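You operate a simulated robot arm through the tools that you are given. There is no shell and no other tool. Be economical: measure what you need, move in short steps, check, and stop when the job is done.

The job below is to be done with a simulated two-armed robot. You get a single attempt, and the scene is never put back.

Task
Pick up the blue can from the parts table top with one hand, pass it to the other hand and put it on the back of the spool shelf. Set down upright: can.

Only the result counts: the job must be done as asked and must still hold three seconds after the hand-in. Knocking over, shifting, dropping, spilling or breaking anything else fails it.

Robot
Two 7-joint arms with two-finger parallel grippers on one trunk, on a base that drives. Base frame: it is fixed to the floor where the robot stands at the start and does not move with it; the origin is under the middle of the robot, x ahead of it, y to its left, z up; the surface under the hand at the start is at about z = 760. Lengths are in mm, angles in degrees, forces in N, time in s.
The left shoulder is at the start at [62, 198, 1054], the right one opposite. With the tool pointing down near the work surface each hand reaches from about 280 to 720 mm from the robot's upright axis, wherever it stands, measured 20 degrees to its own side. Places, roughly: back of the spool shelf (29x17 cm) [-1580, -4200, 920]. Payload 1.57 kg a hand.
The TCP of each hand is the grasp point between the finger pads, 30 mm short of the fingertips. In the tool frame z runs along the fingers and y along their closing line. Largest opening 110 mm; finger width 24, thickness 12; the body of the gripper, 48 by 112 mm, starts 78 mm behind the TCP.
Orientation is that of the tool frame in the base frame, as a unit quaternion [w, x, y, z]. With the fingers straight down and closing along the base's y, the tool's x points along the base's -x, its y along +y and its z along -z.

Tools
- The arms move only by the tool servo_tool. It takes "left_targets", "right_targets" or both (then of equal length, played together; a hand with none holds still); each is a list of rows, each a list of 7 numbers: the finger opening in mm, from 0 to 110, then the shift along the base's x, y, z in mm, then the turn, a rotation vector about the base's x, y, z in degrees. In form: [[fingers, tx, ty, tz, wx, wy, wz], ...]. A call has 1 to 8 rows; each row is the pose to reach, as a shift and turn from the pose commanded when the call began. Rows are played at 5 a second. More than 50 mm and 8.6 degrees between two rows, or a gripper value outside its range, and nothing of the call is played. Where a pose cannot be reached the arm comes as near as it can. A force on the tool above 40 N (or 10 N above the force at the start of the call, whichever is more), or a blocked arm, ends the call early, and 0.2 s more pass. The fingers move at their own pace (about 72 mm/s each) and stop on an object; they squeeze with about 34 N. The grip force told is the motor's: it shows also when the fingers shut on nothing. Time passes only in rows, and 0.2 s behind the last, so rows that repeat a pose let the fingers close. It gives the time, the measured TCP pose, the force on the tool (base axes), the opening and the grip force at its end, in the units of the frame above (readings bear some noise), with the torque about the TCP (base axes, N m) and any sound that the robot's microphone picked up, and new pictures: "views" is both (left out), scene, wrist or none (wrist: the cameras of the hands that moved).
- Cameras (640 x 400 px; columns grow to the right, rows downward): "scene" is now at [90.8, 36.4, 1626.4]; the picture's right is [0.51, -0.86, 0.00], its down [-0.73, -0.44, -0.52] and it looks along [0.45, 0.27, -0.85] (base axes); focal length 286 px, centre (320, 200). "left" rides on the left gripper at [70, -16, -141] in its tool frame; the picture's right is [0.23, 0.97, 0.00], its down [-0.85, 0.20, -0.48] and it looks along [-0.47, 0.11, 0.88] (tool axes); focal length 222 px, centre (320, 200). "right" rides on the right gripper at [70, 16, -141] in its tool frame; the picture's right is [-0.23, 0.97, 0.00], its down [-0.85, -0.20, -0.48] and it looks along [-0.47, -0.11, 0.88] (tool axes); focal length 222 px, centre (320, 200). There is no depth. A picture from a camera that has moved, and an enlarged one, comes with that camera's place and axes in the base frame and with its lens.
- lift_body(by): slides the trunk up (or, below 0, down) by that many mm; the arms and the scene camera ride with it, the base frame stays. It gives what a move gives, with no picture.
- steer(legs): drives the robot by 1 to 6 legs, each [ahead, left, turn to the left] in mm, mm and degrees, along the robot's own axes; the way and the turn of a leg run together, so that a leg with both is an arc; at most 1500 mm and 180 degrees a leg. The arms and the cameras ride along, it lands a little off, and it stops where it bumps. It gives what a move gives, and a new picture of the scene camera.
- head_to(pan, tilt): turns the head with the scene camera to pan (to the left, within 86 degrees either way) and tilt (down, from -29 to 69), counted from straight ahead of the robot. It gives what a move gives, and a new picture of the scene camera.
- enlarge(camera, box): a new picture of the part [left, top, right, bottom] of that camera's present view, enlarged. The clock stands still meanwhile.
- close_job(): hands the job in; it is judged then, once.

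Work in short steps. Places have to be worked out from the pictures, the camera data and where the tool is seen: move nearer, look again, correct. Check each grasp and each placing, and mend what went wrong. You have 120 turns and 260 pictures in all, those below and enlarged ones among them. Open the grippers and draw the arms clear of the work before you hand the job in, unless the task says otherwise; then end with one line.

The tools are called after ">>>" as a command line: name --argument value ..., lists and objects as JSON in quotes. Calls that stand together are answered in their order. servo_tool: Moves the arms, as the interface text tells. Its arguments: {"type":"object","properties":{"left_targets":{"type":"array"},"right_targets":{"type":"array"},"views":{"type":"string","enum":["both","scene","wrist","none"]}},"required":[]} The other tools are called the same way: lift_body (by) slides the trunk up or down; steer (legs) drives the base; head_to (pan, tilt) turns the head that bears the scene camera; enlarge (camera, box) takes an enlarged picture of a part of a camera's view; close_job () hands the job in.

At the start:

```text
clock: 0.0
left_ee_pos: [361.5, 358.6, 960.9]
left_orientation: [0.0, 0.001, 1.0, -0.001]
left_contact_force: [0.7, 0.0, 0.7]
left_ft_torque: [-0.02, -0.01, -0.05]
left_grip_width: 110.2
left_gripper_force: 0.0
right_ee_pos: [379.6, -41.7, 999.4]
right_orientation: [-0.001, 0.0, 1.0, -0.002]
right_contact_force: [0.0, -0.6, 0.1]
right_ft_torque: [0.02, -0.01, 0.03]
right_grip_width: 109.9
right_gripper_force: 0.0
trunk travel left (down, up): [-650.0, 340.0]
robot x, y, heading: [0.2, 2.7, -0.1]
head pan, tilt: [30.7, 58.5]
```

scene: 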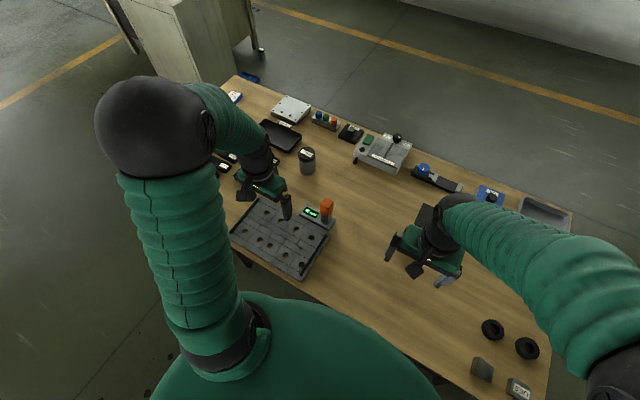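
right: 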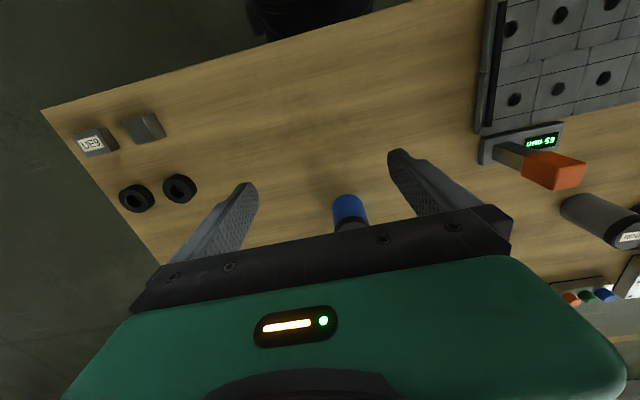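
left: 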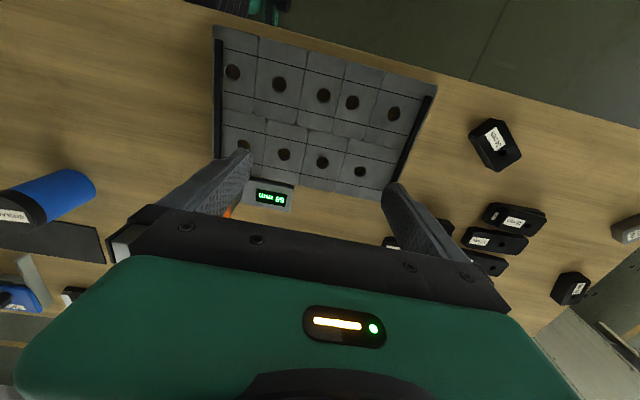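

The right-hand picture puts the blue can at roughly [545, -18]. I'll enlarge it in the side views before I approach.

>>> enlarge --camera "left" --box '[0, 130, 160, 230]'

>>> enlarge --camera "scene" --box '[360, 180, 520, 300]'

```text
4.00 times, centred on (80, 180) of left
camera zoom: at [290.7, 342.4, 1103.2], right [-0.23, 0.97, 0.0], down [0.86, 0.2, 0.48], along [0.47, 0.11, -0.88], focal length 888 px, centre (1280, 280)
```

zoom: 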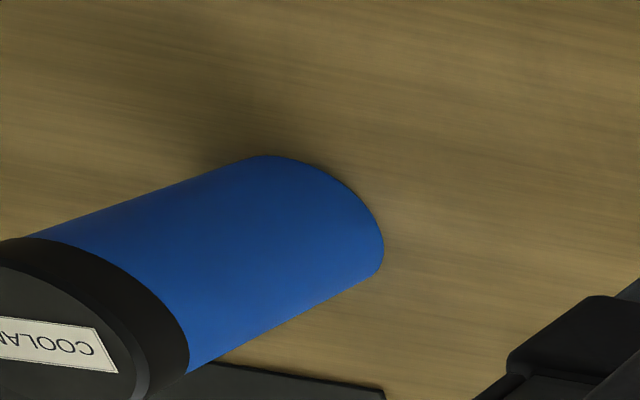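

```text
3.33 times, centred on (440, 240) of scene
camera zoom: at [90.8, 36.4, 1626.4], right [0.51, -0.86, 0.0], down [-0.73, -0.44, -0.52], along [0.45, 0.27, -0.85], focal length 952 px, centre (-80, 67)
```

zoom: 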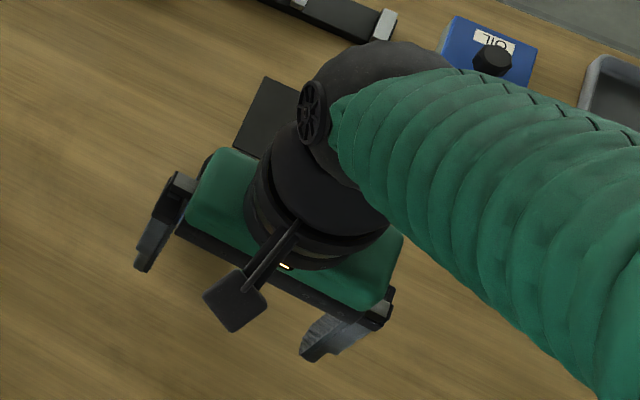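

The can has a "COOLANT" lid, is about 62 mm across and 95 mm tall, and is centred near [540, -17]. I'll bring the right hand above it at the present height and look again.

>>> servo_tool --right_targets '[[110, 40, 6, 0, 0, 0, 0], [110, 80, 12, 0, 0, 0, 0], [110, 120, 18, 0, 0, 0, 0], [110, 150, 24, 0, 0, 0, 0], [110, 150, 24, 0, 0, 0, 0]]' --views "both"

```text
clock: 1.2
left_ee_pos: [361.4, 356.5, 962.1]
left_orientation: [0.0, 0.0, 1.0, 0.0]
left_contact_force: [0.6, -1.0, -0.7]
left_ft_torque: [0.01, 0.01, 0.02]
left_grip_width: 110.1
left_gripper_force: 0.1
right_ee_pos: [527.5, -18.8, 998.9]
right_orientation: [-0.001, 0.0, 1.0, 0.0]
right_contact_force: [0.3, 0.5, 1.5]
right_ft_torque: [-0.02, -0.01, -0.01]
right_grip_width: 110.2
right_gripper_force: 0.1
trunk travel left (down, up): [-650.0, 340.0]
robot x, y, heading: [-0.1, -1.4, 0.1]
head pan, tilt: [30.7, 58.5]
camera scene: at [90.9, 36.6, 1626.4], right [0.51, -0.86, 0.0], down [-0.73, -0.44, -0.52], along [0.45, 0.27, -0.85], focal length 286 px, centre (320, 200)
camera right: at [458.2, -1.6, 1139.5], right [0.23, 0.97, 0.0], down [0.85, -0.2, 0.48], along [0.47, -0.11, -0.88], focal length 222 px, centre (320, 200)
```

scene: 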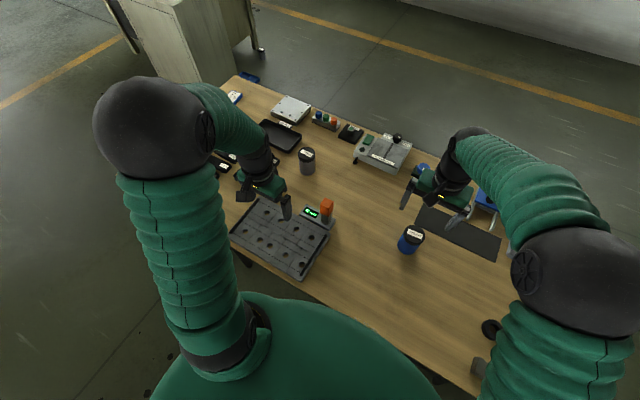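
right: 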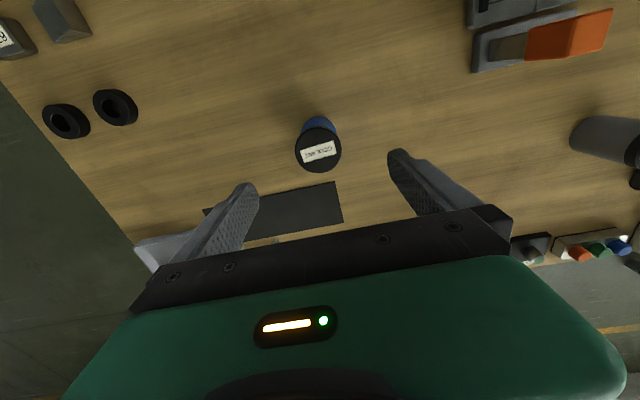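

Both views now agree that the lid centre is at about [539, -18], with its top near z=855. I'll centre the hand and descend until the TCP is at lid height, fingers open.

>>> servo_tool --right_targets '[[110, 11, 0, -40, 0, 0, 0], [110, 11, 0, -80, 0, 0, 0], [110, 11, 0, -110, 0, 0, 0], [110, 11, 0, -130, 0, 0, 0], [110, 11, 0, -130, 0, 0, 0]]' --views "both"

```text
clock: 2.4
left_ee_pos: [359.2, 357.9, 963.3]
left_orientation: [0.0, 0.0, 1.0, -0.001]
left_contact_force: [0.6, 0.5, -0.7]
left_ft_torque: [-0.05, -0.05, 0.04]
left_grip_width: 109.9
left_gripper_force: 0.1
right_ee_pos: [540.2, -17.3, 868.5]
right_orientation: [0.0, 0.0, 1.0, -0.001]
right_contact_force: [0.2, -0.7, -0.1]
right_ft_torque: [-0.02, 0.0, -0.01]
right_grip_width: 110.1
right_gripper_force: 0.1
trunk travel left (down, up): [-650.0, 340.0]
robot x, y, heading: [3.3, 1.8, -0.2]
head pan, tilt: [30.7, 58.5]
camera scene: at [91.2, 36.8, 1626.4], right [0.51, -0.86, 0.0], down [-0.73, -0.44, -0.52], along [0.45, 0.27, -0.85], focal length 286 px, centre (320, 200)
camera right: at [471.3, -0.4, 1009.5], right [0.23, 0.97, 0.0], down [0.85, -0.2, 0.48], along [0.47, -0.11, -0.88], focal length 222 px, centre (320, 200)
```

scene: 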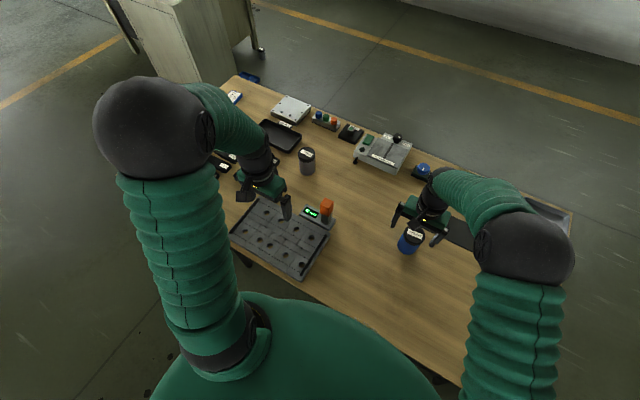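
right: 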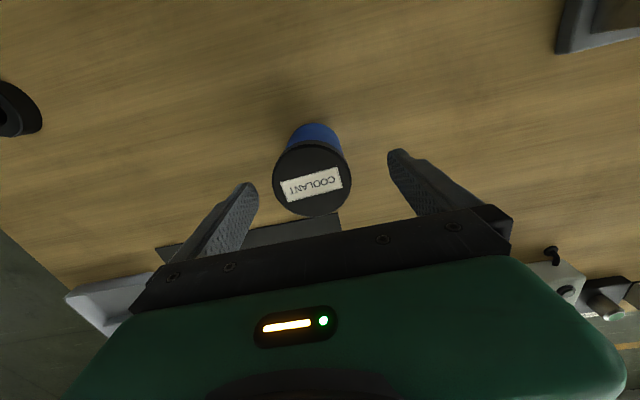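

The lid reads as [538, -22], between the fingers. I'll shift y by -4, go down to TCP z≈844 and close.

>>> servo_tool --right_targets '[[110, -1, -4, -12, 0, 0, 0], [110, -1, -4, -24, 0, 0, 0], [80, -1, -4, -24, 0, 0, 0], [50, -1, -4, -24, 0, 0, 0], [40, -1, -4, -24, 0, 0, 0], [40, -1, -4, -24, 0, 0, 0]]' --views "wrist"

```text
clock: 3.8
left_ee_pos: [359.9, 358.3, 962.4]
left_orientation: [0.0, 0.0, 1.0, 0.0]
left_contact_force: [0.6, 0.2, -0.3]
left_ft_torque: [0.03, -0.02, 0.01]
left_grip_width: 110.2
left_gripper_force: 0.1
right_ee_pos: [537.4, -22.5, 844.4]
right_orientation: [0.0, 0.0, 1.0, 0.0]
right_contact_force: [0.4, -1.8, 0.8]
right_ft_torque: [-0.01, 0.03, 0.01]
right_grip_width: 60.7
right_gripper_force: 34.0
trunk travel left (down, up): [-650.0, 340.0]
robot x, y, heading: [-2.9, -0.5, -0.0]
head pan, tilt: [30.7, 58.5]
camera right: at [469.0, -5.4, 984.6], right [0.23, 0.97, 0.0], down [0.86, -0.2, 0.48], along [0.47, -0.11, -0.88], focal length 222 px, centre (320, 200)
```

right: 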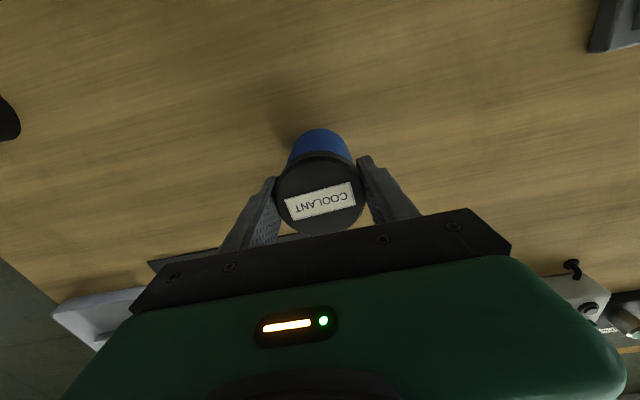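

It's gripped at 60.7 mm with 34 N. I'll lift straight up and check it.

>>> servo_tool --right_targets '[[40, 0, 0, 30, 0, 0, 0], [40, 0, 0, 70, 0, 0, 0], [40, 0, 0, 110, 0, 0, 0], [40, -30, 0, 150, 0, 0, 0], [40, -70, 0, 170, 0, 0, 0], [40, -110, 0, 170, 0, 0, 0], [40, -150, 0, 170, 0, 0, 0]]' --views "both"

```text
clock: 5.4
left_ee_pos: [359.0, 358.2, 963.6]
left_orientation: [0.001, 0.0, 1.0, 0.0]
left_contact_force: [-0.9, 0.1, 0.0]
left_ft_torque: [-0.01, -0.01, -0.02]
left_grip_width: 109.9
left_gripper_force: 0.0
right_ee_pos: [382.9, -22.9, 1015.4]
right_orientation: [0.001, -0.001, 1.0, 0.0]
right_contact_force: [-0.1, 0.4, -3.0]
right_ft_torque: [-0.01, -0.04, 0.03]
right_grip_width: 60.6
right_gripper_force: 33.5
trunk travel left (down, up): [-650.0, 340.0]
robot x, y, heading: [0.8, -0.2, 0.1]
head pan, tilt: [30.7, 58.5]
camera scene: at [88.3, 36.1, 1626.6], right [0.51, -0.86, 0.0], down [-0.73, -0.44, -0.52], along [0.45, 0.27, -0.85], focal length 286 px, centre (320, 200)
camera right: at [314.6, -6.1, 1156.5], right [0.23, 0.97, 0.0], down [0.85, -0.2, 0.48], along [0.47, -0.11, -0.88], focal length 222 px, centre (320, 200)
```

scene: 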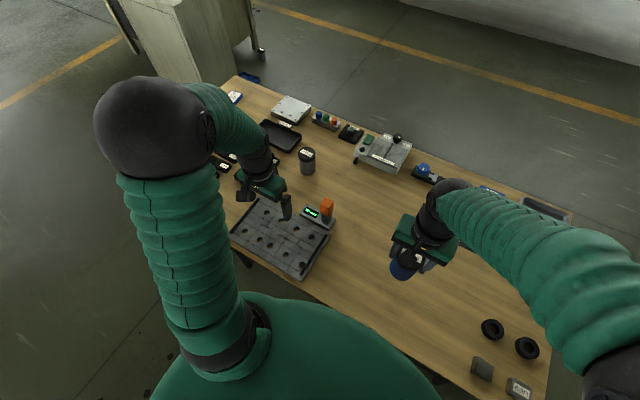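
right: 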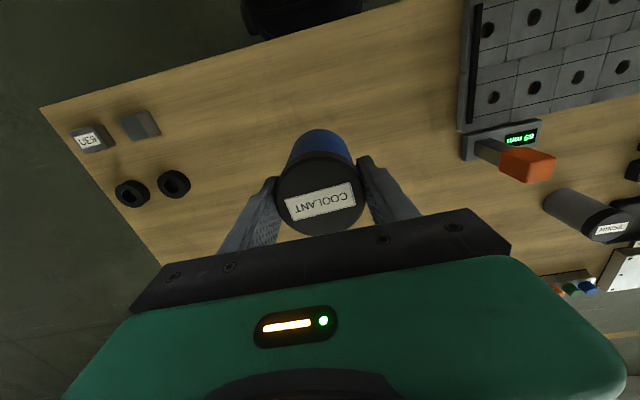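

The can is up and stays steady in the hand (about 3 N). Next I'll look toward the shelf, to the right and behind, to plan the drive.

>>> head_to --pan -86 --tilt 12

>>> head_to --pan 0 --tilt 30

```text
clock: 7.4
left_ee_pos: [360.3, 358.1, 961.9]
left_orientation: [0.0, 0.0, 1.0, -0.001]
left_contact_force: [0.2, 0.6, -0.2]
left_ft_torque: [0.02, 0.01, -0.02]
left_grip_width: 109.6
left_gripper_force: 0.1
right_ee_pos: [385.4, -22.0, 1015.4]
right_orientation: [0.0, 0.0, 1.0, 0.0]
right_contact_force: [0.6, 0.5, -2.3]
right_ft_torque: [-0.01, 0.01, -0.03]
right_grip_width: 60.6
right_gripper_force: 34.0
trunk travel left (down, up): [-650.0, 340.0]
robot x, y, heading: [-2.7, -0.8, 0.3]
head pan, tilt: [-85.9, 12.0]
camera scene: at [39.2, -91.5, 1696.0], right [-1.0, -0.07, 0.0], down [-0.02, 0.21, -0.98], along [0.07, -0.98, -0.21], focal length 286 px, centre (320, 200)
```

scene: 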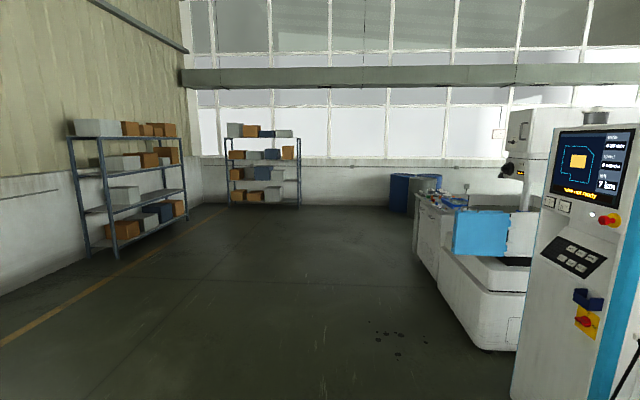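

```text
clock: 9.0
left_ee_pos: [359.9, 358.0, 961.5]
left_orientation: [0.0, 0.0, 1.0, -0.001]
left_contact_force: [0.3, -0.2, 0.3]
left_ft_torque: [0.02, 0.05, -0.02]
left_grip_width: 109.8
left_gripper_force: 0.0
right_ee_pos: [385.8, -22.5, 1014.3]
right_orientation: [0.0, 0.0, 1.0, -0.001]
right_contact_force: [0.0, 0.1, -2.4]
right_ft_torque: [0.01, 0.01, -0.01]
right_grip_width: 60.7
right_gripper_force: 34.1
trunk travel left (down, up): [-650.0, 340.0]
robot x, y, heading: [-0.6, 0.3, -0.3]
head pan, tilt: [0.0, 30.0]
camera scene: at [122.9, 1.5, 1666.7], right [0.0, -1.0, 0.0], down [-0.5, 0.0, -0.87], along [0.87, 0.0, -0.5], focal length 286 px, centre (320, 200)
```

scene: 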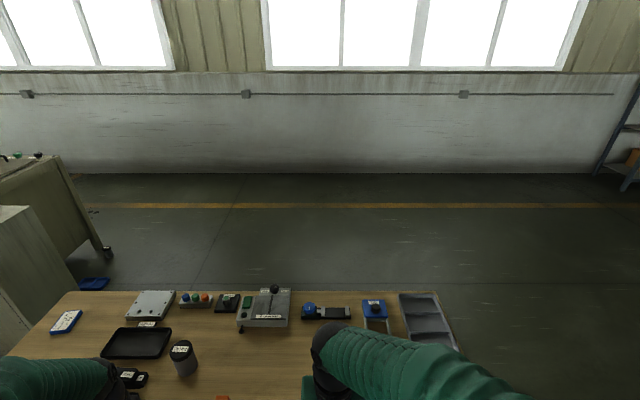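

The shelf should be at about column 450 of the right-facing view, past the machine, whose face runs along x≈-1200. I'll back off a little, strafe right past the table and then turn.

>>> steer --legs '[[-250, 0, 0], [0, -1300, 0]]'

>>> head_to --pan -86 --tilt 15

```text
clock: 16.9
left_ee_pos: [113.0, -929.6, 961.3]
left_orientation: [0.0, -0.001, 1.0, -0.001]
left_contact_force: [-0.3, 0.0, -0.3]
left_ft_torque: [0.0, 0.03, -0.03]
left_grip_width: 110.0
left_gripper_force: 0.0
right_ee_pos: [139.0, -1310.3, 1014.6]
right_orientation: [0.0, -0.002, 1.0, -0.001]
right_contact_force: [-0.3, 1.3, -3.3]
right_ft_torque: [-0.02, -0.02, 0.0]
right_grip_width: 60.6
right_gripper_force: 34.5
trunk travel left (down, up): [-650.0, 340.0]
robot x, y, heading: [-245.6, -1290.4, 0.4]
head pan, tilt: [0.0, 30.0]
camera scene: at [-123.0, -1286.4, 1666.7], right [0.0, -1.0, 0.0], down [-0.5, 0.0, -0.87], along [0.87, 0.0, -0.5], focal length 286 px, centre (320, 200)
```

scene: 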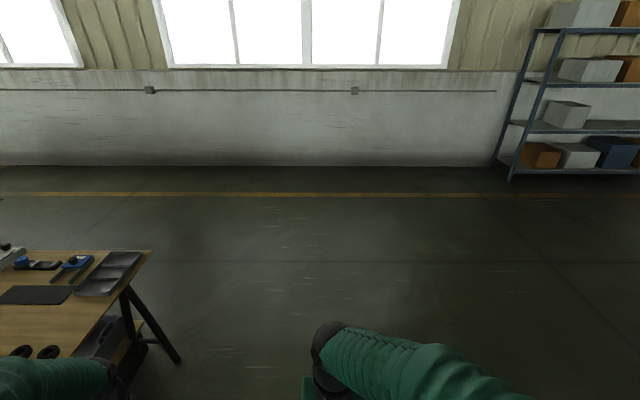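

```text
clock: 18.5
left_ee_pos: [112.6, -931.3, 961.6]
left_orientation: [0.0, -0.002, 1.0, 0.0]
left_contact_force: [0.0, -0.9, 0.7]
left_ft_torque: [0.01, -0.01, -0.01]
left_grip_width: 109.8
left_gripper_force: 0.1
right_ee_pos: [139.0, -1311.9, 1014.9]
right_orientation: [-0.001, -0.002, 1.0, 0.0]
right_contact_force: [0.0, -0.4, -2.4]
right_ft_torque: [-0.01, 0.02, -0.02]
right_grip_width: 60.8
right_gripper_force: 34.2
trunk travel left (down, up): [-650.0, 340.0]
robot x, y, heading: [-245.1, -1288.3, 0.6]
head pan, tilt: [-85.9, 15.0]
camera scene: at [-206.5, -1382.4, 1691.2], right [-1.0, -0.07, 0.0], down [-0.02, 0.26, -0.97], along [0.07, -0.96, -0.26], focal length 286 px, centre (320, 200)
```

scene: 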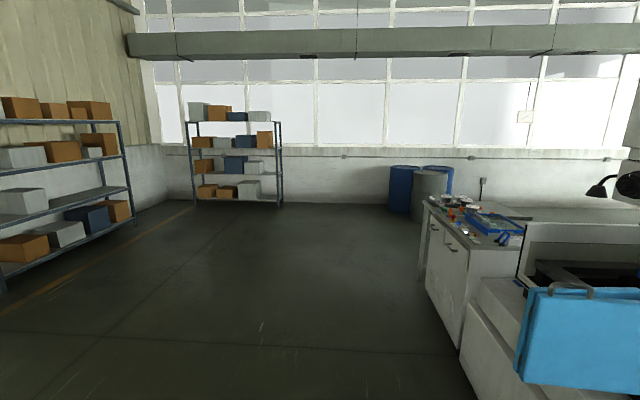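

A cabinet bench runs along x≈-1170 from y≈-3320 to -4400, and the shelf spot is at its far end. I'll enlarge that part.

>>> enlarge --camera "scene" --box '[400, 160, 560, 260]'

```text
4.00 times, centred on (480, 210) of scene
camera zoom: at [-206.5, -1382.4, 1691.2], right [-1.0, -0.07, 0.0], down [-0.02, 0.26, -0.97], along [0.07, -0.96, -0.26], focal length 1142 px, centre (-320, 160)
```

zoom: 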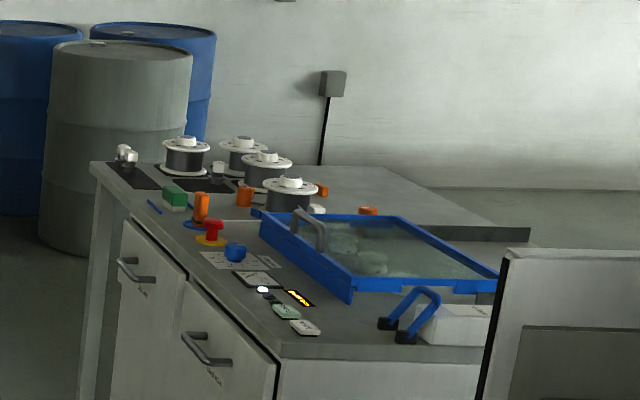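

The "shelf" is a bench top with spools on it, open above, with its front at x≈-1170. I'll drive down the aisle and turn to face it from a distance.

>>> steer --legs '[[0, -1350, 0], [100, -1350, 0], [0, 0, 90], [0, 0, 90]]'

>>> lift_body --by 200

>>> head_to --pan 0 --tilt 35

```text
clock: 39.1
left_ee_pos: [-483.4, -4321.7, 961.3]
left_orientation: [-0.001, 1.0, -0.012, 0.0]
left_contact_force: [0.5, 0.1, -0.5]
left_ft_torque: [0.02, 0.0, 0.01]
left_grip_width: 109.8
left_gripper_force: 0.1
right_ee_pos: [-499.4, -3941.6, 1015.2]
right_orientation: [0.0, 1.0, -0.013, 0.0]
right_contact_force: [0.2, 0.3, -2.2]
right_ft_torque: [0.0, 0.01, 0.0]
right_grip_width: 60.5
right_gripper_force: 33.8
trunk travel left (down, up): [-650.0, 340.0]
robot x, y, heading: [-113.7, -3975.6, 178.4]
head pan, tilt: [-85.9, 15.0]
camera scene: at [-153.5, -3881.3, 1691.2], right [1.0, 0.05, 0.0], down [0.01, -0.26, -0.97], along [-0.04, 0.97, -0.26], focal length 286 px, centre (320, 200)
```

scene: 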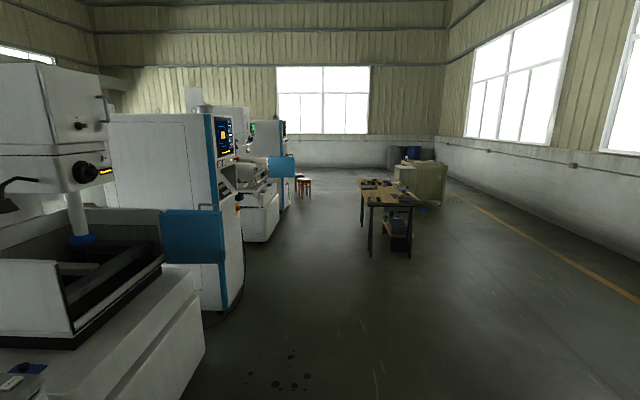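

```text
clock: 41.3
left_ee_pos: [-482.3, -4323.1, 1162.3]
left_orientation: [0.0, 1.0, -0.012, -0.001]
left_contact_force: [0.3, 0.0, -0.7]
left_ft_torque: [-0.01, 0.02, -0.01]
left_grip_width: 110.0
left_gripper_force: 0.2
right_ee_pos: [-499.2, -3942.4, 1216.1]
right_orientation: [0.0, 1.0, -0.011, -0.001]
right_contact_force: [0.3, -0.6, -0.8]
right_ft_torque: [0.02, 0.02, 0.0]
right_grip_width: 60.2
right_gripper_force: 33.9
trunk travel left (down, up): [-850.0, 140.0]
robot x, y, heading: [-116.6, -3974.4, 178.4]
head pan, tilt: [-85.9, 15.0]
```

```text
clock: 42.9
left_ee_pos: [-482.9, -4322.8, 1162.7]
left_orientation: [0.0, 1.0, -0.012, -0.001]
left_contact_force: [1.1, -0.8, 0.1]
left_ft_torque: [-0.03, 0.01, 0.0]
left_grip_width: 110.0
left_gripper_force: 0.2
right_ee_pos: [-499.2, -3942.1, 1214.9]
right_orientation: [0.0, 1.0, -0.012, 0.0]
right_contact_force: [0.1, 0.1, -2.5]
right_ft_torque: [0.03, 0.02, -0.03]
right_grip_width: 60.5
right_gripper_force: 34.2
trunk travel left (down, up): [-850.0, 140.0]
robot x, y, heading: [-113.9, -3973.1, 178.4]
head pan, tilt: [0.0, 35.0]
camera scene: at [-237.6, -3973.1, 1858.9], right [0.02, 1.0, 0.0], down [0.57, -0.01, -0.82], along [-0.82, 0.02, -0.57], focal length 286 px, centre (320, 200)
```

scene: 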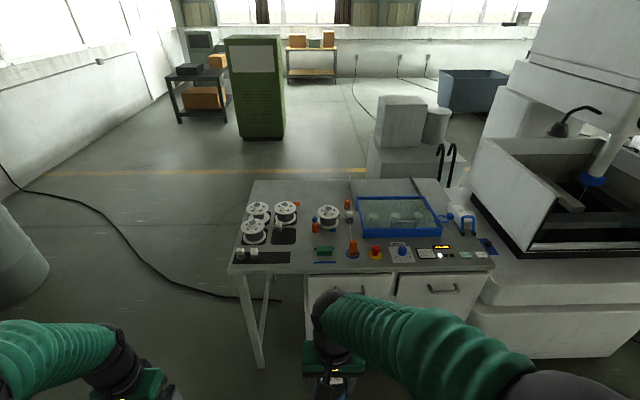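

The bench is ahead, with the spools on its left. I'll enlarge that area.

>>> enlarge --camera "scene" --box '[220, 170, 380, 270]'

```text
4.00 times, centred on (300, 220) of scene
camera zoom: at [-237.6, -3973.1, 1858.9], right [0.02, 1.0, 0.0], down [0.57, -0.01, -0.82], along [-0.82, 0.02, -0.57], focal length 1142 px, centre (400, 120)
```

zoom: 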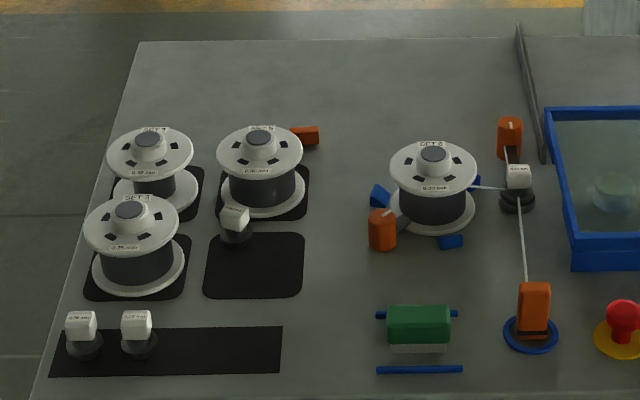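

Behind the spools, around [-1580, -4240], the bench is free. It lies only about 150 mm from the bench's left end (y≈-4355), so I'll place from that end with the left hand, gripping the can's lower body sideways with a downward tilt. For the handover, I'll first turn the left hand out here in free space so it points to the robot's right and 30° down.

>>> servo_tool --left_targets '[[110, 0, 0, 10, 3.5, -3.7, 6.2], [110, 0, 0, 20, 7, -7.4, 12.4], [110, 0, 0, 30, 10.5, -11.1, 18.7], [110, 0, 0, 40, 14, -14.8, 24.9], [110, 0, 0, 50, 17.5, -18.5, 31.2], [110, 0, 0, 60, 21, -22.2, 37.4], [110, 0, 0, 70, 24.5, -25.9, 43.6], [110, 0, 0, 80, 28, -29.6, 49.9]]' --views "none"

>>> servo_tool --left_targets '[[110, 0, 0, 0, 3.5, -3.7, 6.2], [110, 0, 0, 0, 7, -7.4, 12.4], [110, 0, 0, 0, 10.5, -11.1, 18.7], [110, 0, 0, 0, 14, -14.8, 24.9], [110, 0, 0, 0, 17.5, -18.5, 31.2], [110, 0, 0, 0, 17.5, -18.5, 31.2]]' --views "both"

```text
clock: 44.7
left_ee_pos: [-481.9, -4323.3, 1243.9]
left_orientation: [-0.234, 0.85, 0.404, 0.242]
left_contact_force: [-0.3, -0.3, 0.0]
left_ft_torque: [-0.02, 0.03, 0.02]
left_grip_width: 109.8
left_gripper_force: 0.1
right_ee_pos: [-498.7, -3943.2, 1214.9]
right_orientation: [-0.001, 1.0, -0.012, -0.001]
right_contact_force: [0.0, 0.7, -2.7]
right_ft_torque: [0.0, 0.02, -0.02]
right_grip_width: 60.7
right_gripper_force: 34.4
trunk travel left (down, up): [-850.0, 140.0]
robot x, y, heading: [-115.7, -3974.8, 178.5]
head pan, tilt: [0.0, 35.0]
```

```text
clock: 46.1
left_ee_pos: [-483.9, -4322.5, 1243.4]
left_orientation: [-0.348, 0.617, 0.607, 0.36]
left_contact_force: [-1.1, 0.8, 0.0]
left_ft_torque: [0.01, -0.02, -0.01]
left_grip_width: 110.0
left_gripper_force: 0.1
right_ee_pos: [-498.0, -3942.0, 1215.4]
right_orientation: [0.0, 1.0, -0.012, -0.001]
right_contact_force: [0.9, -0.3, -2.3]
right_ft_torque: [0.0, 0.01, 0.0]
right_grip_width: 60.7
right_gripper_force: 33.9
trunk travel left (down, up): [-850.0, 140.0]
robot x, y, heading: [-116.2, -3977.6, 178.5]
head pan, tilt: [0.0, 35.0]
camera scene: at [-237.7, -3974.6, 1858.9], right [0.02, 1.0, 0.0], down [0.58, -0.01, -0.82], along [-0.82, 0.02, -0.58], focal length 286 px, centre (320, 200)
camera left: at [-502.9, -4410.5, 1373.4], right [0.97, 0.09, 0.2], down [0.19, -0.85, -0.5], along [0.13, 0.53, -0.84], focal length 222 px, centre (320, 200)
```

scene: 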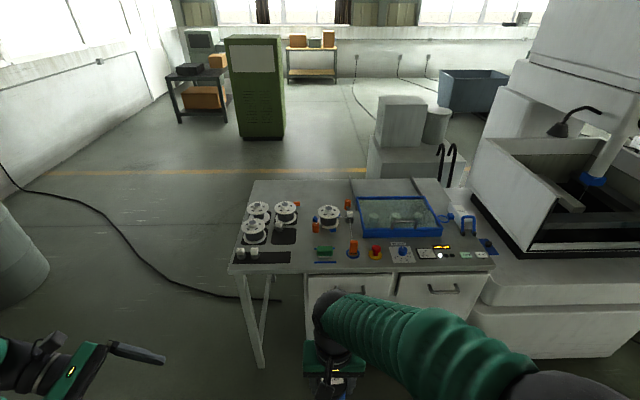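
left: 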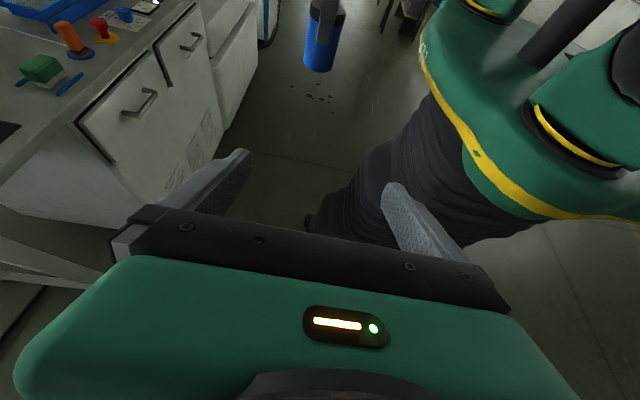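

The left hand now points to the robot's right and 30° down, as wanted. The can axis is at [-498, -3942] with its bottom at about z=1131, so I'll move to a pre-grasp about 130 mm back along the tool axis.

>>> servo_tool --left_targets '[[110, -3, 45, -1, 0, 0, 0], [110, -6, 90, -2, 0, 0, 0], [110, -9, 135, -3, 0, 0, 0], [110, -12, 180, -5, 0, 0, 0], [110, -15, 225, -7, 0, 0, 0], [110, -17, 267, -9, 0, 0, 0], [110, -17, 267, -9, 0, 0, 0]]' --views "wrist"

>>> head_to --pan 0 --tilt 66

```text
clock: 47.7
left_ee_pos: [-496.5, -4053.5, 1234.3]
left_orientation: [-0.348, 0.618, 0.607, 0.359]
left_contact_force: [-0.1, -0.3, 0.6]
left_ft_torque: [-0.03, 0.0, 0.0]
left_grip_width: 110.1
left_gripper_force: 0.1
right_ee_pos: [-498.1, -3939.3, 1215.9]
right_orientation: [0.0, 1.0, -0.011, -0.001]
right_contact_force: [-0.1, 0.8, -2.7]
right_ft_torque: [0.01, 0.0, -0.01]
right_grip_width: 60.6
right_gripper_force: 33.8
trunk travel left (down, up): [-850.0, 140.0]
robot x, y, heading: [-118.2, -3970.8, 178.8]
head pan, tilt: [0.0, 35.0]
camera left: at [-516.8, -4139.7, 1365.0], right [0.97, 0.09, 0.2], down [0.18, -0.85, -0.5], along [0.13, 0.52, -0.84], focal length 222 px, centre (320, 200)
```

left: 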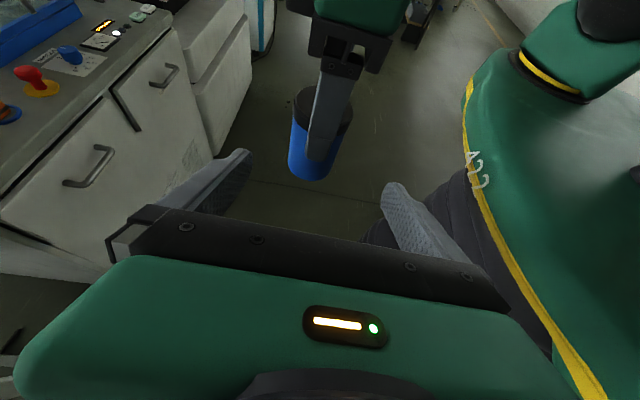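

```text
clock: 48.6
left_ee_pos: [-498.3, -4055.1, 1235.3]
left_orientation: [-0.348, 0.618, 0.607, 0.359]
left_contact_force: [0.3, -0.8, -0.5]
left_ft_torque: [-0.02, -0.04, 0.01]
left_grip_width: 109.8
left_gripper_force: 0.1
right_ee_pos: [-499.1, -3941.6, 1214.8]
right_orientation: [0.0, 1.0, -0.012, 0.0]
right_contact_force: [-0.2, 0.3, -2.2]
right_ft_torque: [0.0, 0.03, -0.01]
right_grip_width: 60.5
right_gripper_force: 34.1
trunk travel left (down, up): [-850.0, 140.0]
robot x, y, heading: [-117.9, -3972.6, 178.4]
head pan, tilt: [0.0, 66.0]
camera scene: at [-209.0, -3973.2, 1818.1], right [0.02, 1.0, 0.0], down [0.91, -0.02, -0.41], along [-0.41, 0.01, -0.91], focal length 286 px, centre (320, 200)
```

scene: 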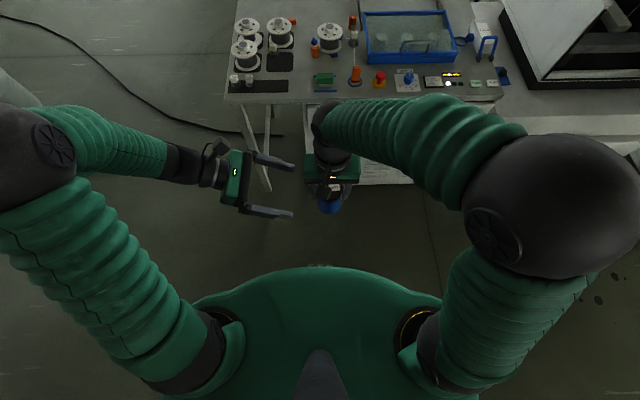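

The can is centred between the left fingers in the wrist view. I'll advance along the tool axis to its lower body with the fingers still open.

>>> servo_tool --left_targets '[[110, 0, 38, -22, 0, 0, 0], [110, 0, 76, -44, 0, 0, 0], [110, 0, 95, -55, 0, 0, 0], [110, 0, 112, -65, 0, 0, 0], [110, 0, 112, -65, 0, 0, 0]]' --views "both"

```text
clock: 49.8
left_ee_pos: [-498.3, -3942.8, 1167.6]
left_orientation: [-0.347, 0.618, 0.607, 0.359]
left_contact_force: [0.4, 0.0, 0.4]
left_ft_torque: [0.01, -0.03, -0.06]
left_grip_width: 110.0
left_gripper_force: 0.0
right_ee_pos: [-500.2, -3942.3, 1215.2]
right_orientation: [0.0, 1.0, -0.013, 0.0]
right_contact_force: [0.5, -0.8, -2.0]
right_ft_torque: [-0.05, -0.05, -0.02]
right_grip_width: 60.4
right_gripper_force: 33.9
trunk travel left (down, up): [-850.0, 140.0]
robot x, y, heading: [-111.6, -3975.7, 178.4]
head pan, tilt: [0.0, 66.0]
camera scene: at [-209.6, -3972.8, 1818.0], right [0.02, 1.0, 0.0], down [0.91, -0.02, -0.4], along [-0.4, 0.01, -0.91], focal length 286 px, centre (320, 200)
camera left: at [-519.2, -4029.3, 1299.5], right [0.97, 0.09, 0.2], down [0.18, -0.85, -0.5], along [0.13, 0.52, -0.84], focal length 222 px, centre (320, 200)
```

scene: 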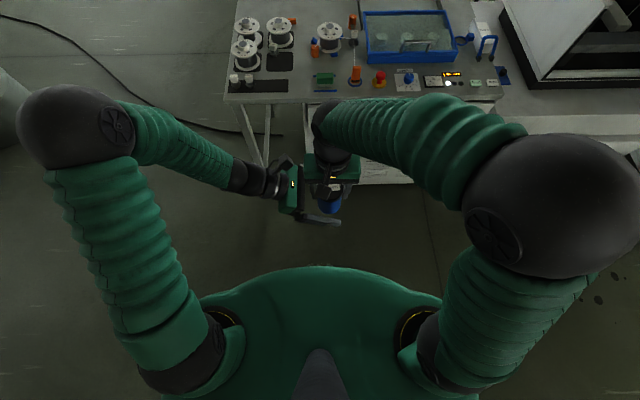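
left: 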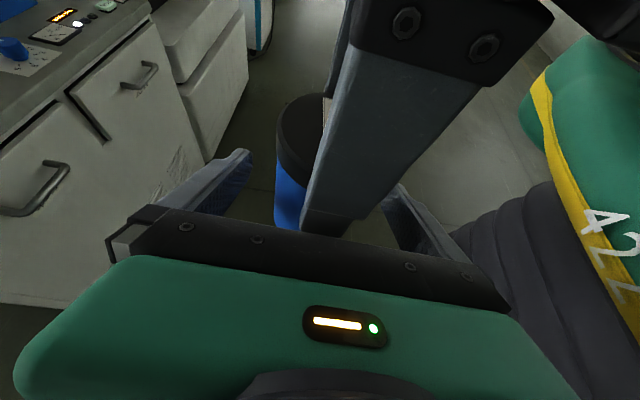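

There's no contact and the can sits between the fingers. I'll close the left hand while the right keeps holding.

>>> servo_tool --left_targets '[[90, 0, 0, 0, 0, 0, 0], [70, 0, 0, 0, 0, 0, 0], [50, 0, 0, 0, 0, 0, 0], [40, 0, 0, 0, 0, 0, 0], [40, 0, 0, 0, 0, 0, 0]]' --views "wrist"

```text
clock: 51.0
left_ee_pos: [-499.5, -3943.2, 1167.4]
left_orientation: [-0.348, 0.617, 0.608, 0.358]
left_contact_force: [-12.3, 2.5, -2.1]
left_ft_torque: [-0.09, -0.02, 0.03]
left_grip_width: 59.4
left_gripper_force: 34.3
right_ee_pos: [-498.9, -3941.2, 1215.5]
right_orientation: [0.0, 1.0, -0.011, 0.001]
right_contact_force: [11.3, -4.1, 2.2]
right_ft_torque: [-0.04, -0.49, -0.04]
right_grip_width: 60.5
right_gripper_force: 34.4
trunk travel left (down, up): [-850.0, 140.0]
robot x, y, heading: [-117.5, -3973.9, 178.8]
head pan, tilt: [0.0, 66.0]
camera left: at [-519.6, -4029.7, 1299.7], right [0.97, 0.09, 0.2], down [0.18, -0.85, -0.5], along [0.12, 0.52, -0.84], focal length 222 px, centre (320, 200)
```

left: 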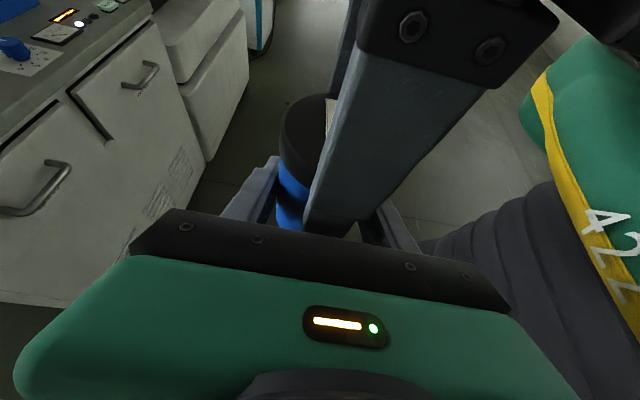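

The left holds at 59.4 mm, with a side load of about 12 N between the hands. I'll let the left hand give 2 mm toward -x to relieve it.

>>> servo_tool --left_targets '[[40, -1, 0, 0, 0, 0, 0], [40, -2, 0, 0, 0, 0, 0], [40, -2, 0, 0, 0, 0, 0]]' --views "none"

```text
clock: 51.8
left_ee_pos: [-501.1, -3942.2, 1168.3]
left_orientation: [-0.348, 0.618, 0.606, 0.359]
left_contact_force: [-4.9, 5.2, -0.2]
left_ft_torque: [-0.22, 0.35, -0.02]
left_grip_width: 59.4
left_gripper_force: 33.5
right_ee_pos: [-499.4, -3941.8, 1215.7]
right_orientation: [-0.001, 1.0, -0.011, -0.002]
right_contact_force: [6.4, -4.3, -2.3]
right_ft_torque: [-0.02, -0.61, 0.05]
right_grip_width: 60.5
right_gripper_force: 34.0
trunk travel left (down, up): [-850.0, 140.0]
robot x, y, heading: [-114.7, -3976.0, 178.6]
head pan, tilt: [0.0, 66.0]
```

The load dropped to about 5 N. I'll open the right hand slowly, then raise it straight up off the can.

>>> servo_tool --right_targets '[[66, 0, 0, 0, 0, 0, 0], [80, 0, 0, 0, 0, 0, 0], [110, 0, 0, 0, 0, 0, 0], [110, 0, 0, 0, 0, 0, 0], [110, 0, 0, 0, 0, 0, 0]]' --views "wrist"

```text
clock: 53.0
left_ee_pos: [-502.1, -3943.3, 1166.5]
left_orientation: [-0.347, 0.618, 0.607, 0.359]
left_contact_force: [5.0, -26.3, -2.2]
left_ft_torque: [1.66, 0.35, -0.03]
left_grip_width: 59.1
left_gripper_force: 34.1
right_ee_pos: [-499.2, -3940.2, 1215.2]
right_orientation: [-0.001, 1.0, -0.013, -0.001]
right_contact_force: [-5.7, 24.6, 2.9]
right_ft_torque: [-0.47, -0.13, -0.02]
right_grip_width: 87.5
right_gripper_force: 0.1
trunk travel left (down, up): [-850.0, 140.0]
robot x, y, heading: [-116.0, -3973.6, 178.4]
head pan, tilt: [0.0, 66.0]
camera right: at [-429.2, -3958.2, 1356.1], right [-0.25, -0.97, 0.0], down [-0.85, 0.22, 0.48], along [-0.46, 0.12, -0.88], focal length 222 px, centre (320, 200)
```

right: 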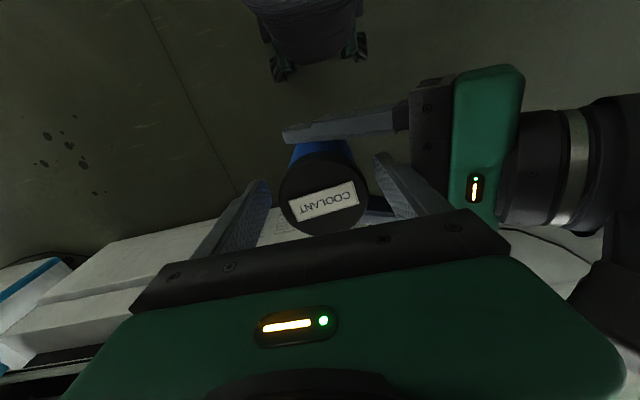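

The opening right finger is pressing on the left palm (about 25 N at 87 mm). I'll narrow the right hand to 75 mm, then go straight up.

>>> servo_tool --right_targets '[[76, 0, 0, 0, 0, 0, 0], [74, 0, 0, 0, 0, 0, 0], [74, 0, 0, 0, 0, 0, 0]]' --views "wrist"

```text
clock: 53.8
left_ee_pos: [-501.5, -3943.2, 1168.5]
left_orientation: [-0.347, 0.619, 0.606, 0.359]
left_contact_force: [0.9, -0.3, -0.5]
left_ft_torque: [0.01, -0.03, -0.03]
left_grip_width: 59.1
left_gripper_force: 34.2
right_ee_pos: [-498.4, -3942.0, 1215.1]
right_orientation: [0.001, 1.0, -0.011, -0.002]
right_contact_force: [-0.1, 0.1, -0.5]
right_ft_torque: [-0.01, 0.02, 0.0]
right_grip_width: 74.0
right_gripper_force: 0.1
trunk travel left (down, up): [-850.0, 140.0]
robot x, y, heading: [-117.8, -3971.6, 178.8]
head pan, tilt: [0.0, 66.0]
camera right: at [-428.7, -3959.2, 1356.2], right [-0.25, -0.97, 0.0], down [-0.85, 0.22, 0.48], along [-0.46, 0.12, -0.88], focal length 222 px, centre (320, 200)
```

right: 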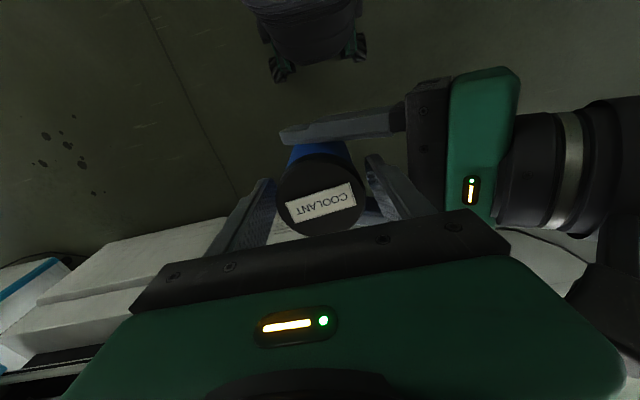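

Both hands are now free of load. I'll raise the right hand straight up.

>>> servo_tool --right_targets '[[74, 0, 0, 20, 0, 0, 0], [74, 0, 0, 40, 0, 0, 0], [74, 0, 0, 70, 0, 0, 0], [74, 0, 0, 110, 0, 0, 0], [74, 0, 40, 130, 0, 0, 0], [74, 0, 80, 130, 0, 0, 0], [74, 0, 120, 130, 0, 0, 0]]' --views "both"

```text
clock: 55.4
left_ee_pos: [-500.6, -3940.7, 1168.0]
left_orientation: [-0.347, 0.619, 0.606, 0.359]
left_contact_force: [0.2, 0.8, 0.4]
left_ft_torque: [0.0, 0.01, 0.01]
left_grip_width: 59.1
left_gripper_force: 33.8
right_ee_pos: [-498.6, -3820.3, 1345.7]
right_orientation: [0.001, 1.0, -0.011, 0.0]
right_contact_force: [0.3, -0.1, -0.5]
right_ft_torque: [-0.05, 0.0, 0.02]
right_grip_width: 74.0
right_gripper_force: 0.2
trunk travel left (down, up): [-850.0, 140.0]
robot x, y, heading: [-113.8, -3970.3, 178.5]
head pan, tilt: [0.0, 66.0]
camera scene: at [-209.0, -3969.2, 1818.1], right [0.02, 1.0, 0.0], down [0.91, -0.02, -0.4], along [-0.4, 0.01, -0.91], focal length 286 px, centre (320, 200)
camera right: at [-428.2, -3836.9, 1485.8], right [-0.25, -0.97, 0.0], down [-0.85, 0.22, 0.48], along [-0.46, 0.12, -0.88], focal length 222 px, centre (320, 200)
```

scene: 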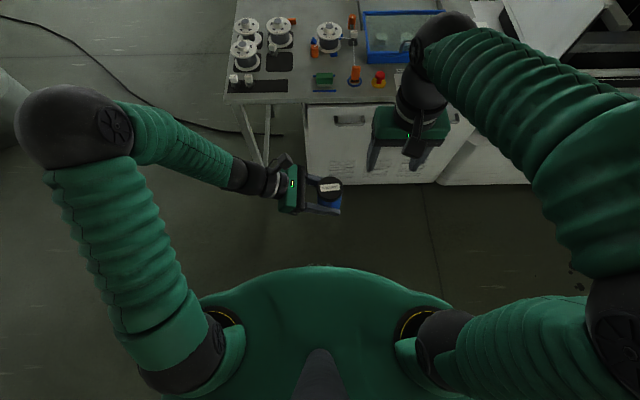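
right: 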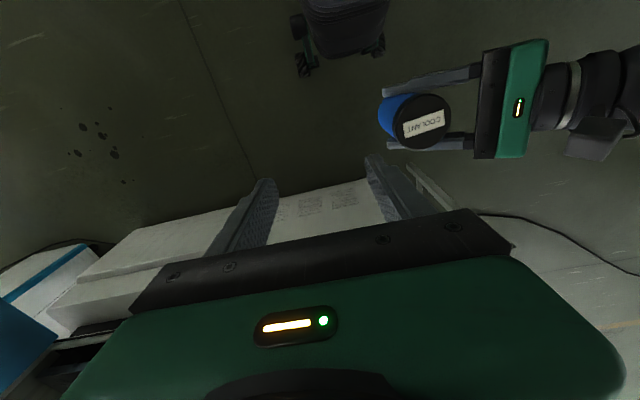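

The left hand holds the can alone. While still in free space I'll shift the left hand 310 mm to the robot's left, the placing posture, and draw the right hand out to the right.

>>> servo_tool --left_targets '[[40, -5, -40, 0, 0, 0, 0], [40, -10, -80, 0, 0, 0, 0], [40, -15, -120, 0, 0, 0, 0], [40, -20, -160, 0, 0, 0, 0], [40, -25, -200, 0, 0, 0, 0], [40, -30, -240, 0, 0, 0, 0], [40, -35, -280, 0, 0, 0, 0], [40, -35, -310, 0, 0, 0, 0]]' --right_targets '[[74, 10, 25, 0, 0, 0, 0], [74, 20, 50, 0, 0, 0, 0], [74, 30, 75, 0, 0, 0, 0], [74, 40, 100, 0, 0, 0, 0], [74, 50, 125, 0, 0, 0, 0], [74, 60, 150, 0, 0, 0, 0], [74, 60, 175, 0, 0, 0, 0], [74, 60, 200, 0, 0, 0, 0]]' --views "both"

```text
clock: 57.2
left_ee_pos: [-535.0, -4255.8, 1168.0]
left_orientation: [-0.347, 0.618, 0.606, 0.361]
left_contact_force: [-0.2, 0.4, 0.5]
left_ft_torque: [0.02, 0.0, 0.01]
left_grip_width: 59.1
left_gripper_force: 34.0
right_ee_pos: [-440.4, -3622.5, 1347.1]
right_orientation: [-0.001, 1.0, -0.013, 0.0]
right_contact_force: [0.2, -0.5, -0.1]
right_ft_torque: [0.02, 0.05, 0.0]
right_grip_width: 74.0
right_gripper_force: 0.0
trunk travel left (down, up): [-850.0, 140.0]
robot x, y, heading: [-117.3, -3973.7, 178.5]
head pan, tilt: [0.0, 66.0]
camera scene: at [-209.7, -3974.4, 1818.0], right [0.02, 1.0, 0.0], down [0.91, -0.02, -0.4], along [-0.4, 0.01, -0.91], focal length 286 px, centre (320, 200)
camera right: at [-370.2, -3641.0, 1487.3], right [-0.25, -0.97, 0.0], down [-0.85, 0.22, 0.48], along [-0.46, 0.12, -0.88], focal length 222 px, centre (320, 200)
camera left: at [-555.9, -4342.6, 1299.9], right [0.97, 0.09, 0.2], down [0.18, -0.85, -0.5], along [0.13, 0.53, -0.84], focal length 222 px, centre (320, 200)
```

scene: 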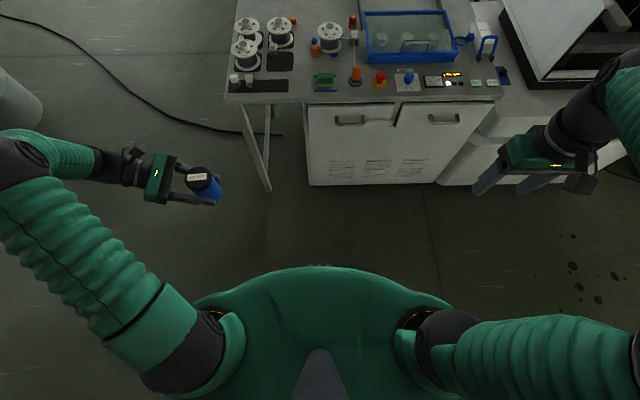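
right: 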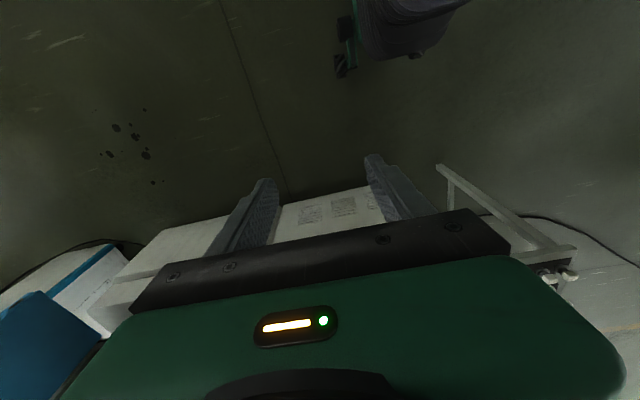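
left: 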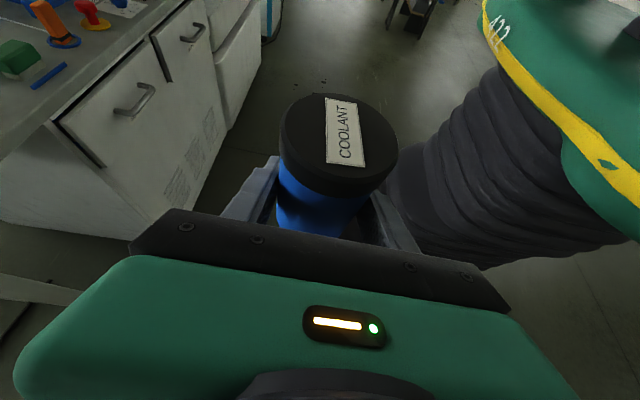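

The can is held well, nearly upright. Next I'll turn right to face +y, back down to y≈-4850 and strafe left past the bench end.

>>> steer --legs '[[0, 0, -88.5], [-880, 0, 0], [0, 600, 0]]'

>>> head_to --pan 60 --tilt 35

```text
clock: 68.6
left_ee_pos: [-998.4, -4443.7, 1171.1]
left_orientation: [-0.001, 0.867, 0.008, 0.499]
left_contact_force: [-0.5, 0.0, -2.1]
left_ft_torque: [-0.02, -0.01, -0.03]
left_grip_width: 59.0
left_gripper_force: 33.8
right_ee_pos: [-363.8, -4518.1, 1345.4]
right_orientation: [0.001, 0.712, -0.703, -0.002]
right_contact_force: [-0.5, 0.1, -0.1]
right_ft_torque: [0.01, 0.02, 0.02]
right_grip_width: 74.1
right_gripper_force: 0.0
trunk travel left (down, up): [-850.0, 140.0]
robot x, y, heading: [-707.2, -4853.4, 90.6]
head pan, tilt: [0.0, 66.0]
camera scene: at [-703.6, -4761.3, 1818.1], right [1.0, 0.01, 0.0], down [0.01, -0.91, -0.41], along [-0.01, 0.41, -0.91], focal length 286 px, centre (320, 200)
```

scene: 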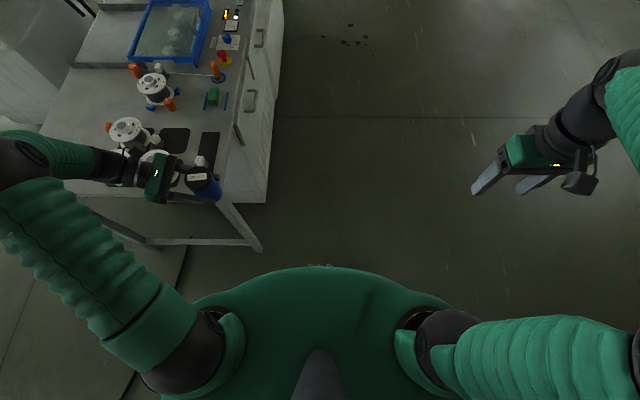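

```text
clock: 69.9
left_ee_pos: [-1005.2, -4444.4, 1170.4]
left_orientation: [-0.002, 0.865, 0.008, 0.501]
left_contact_force: [0.2, -0.4, -3.5]
left_ft_torque: [0.02, 0.01, 0.03]
left_grip_width: 58.9
left_gripper_force: 33.7
right_ee_pos: [-370.4, -4517.5, 1347.3]
right_orientation: [0.0, 0.711, -0.703, 0.0]
right_contact_force: [0.0, 0.2, -0.1]
right_ft_torque: [-0.03, -0.06, -0.01]
right_grip_width: 74.0
right_gripper_force: 0.2
trunk travel left (down, up): [-850.0, 140.0]
robot x, y, heading: [-706.2, -4853.4, 90.5]
head pan, tilt: [60.0, 35.0]
camera scene: at [-789.5, -4777.5, 1858.8], right [0.49, 0.87, 0.0], down [0.5, -0.28, -0.82], along [-0.71, 0.4, -0.58], focal length 286 px, centre (320, 200)
```

scene: 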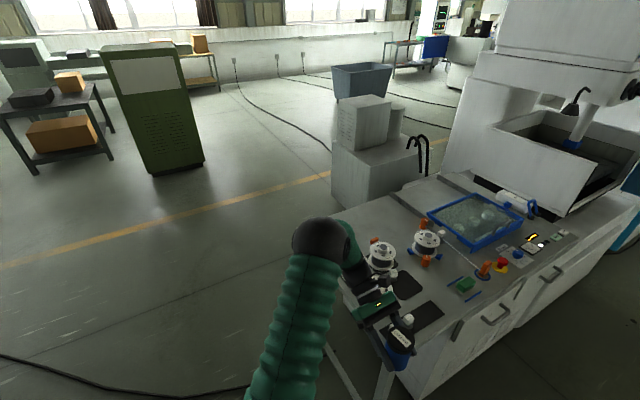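

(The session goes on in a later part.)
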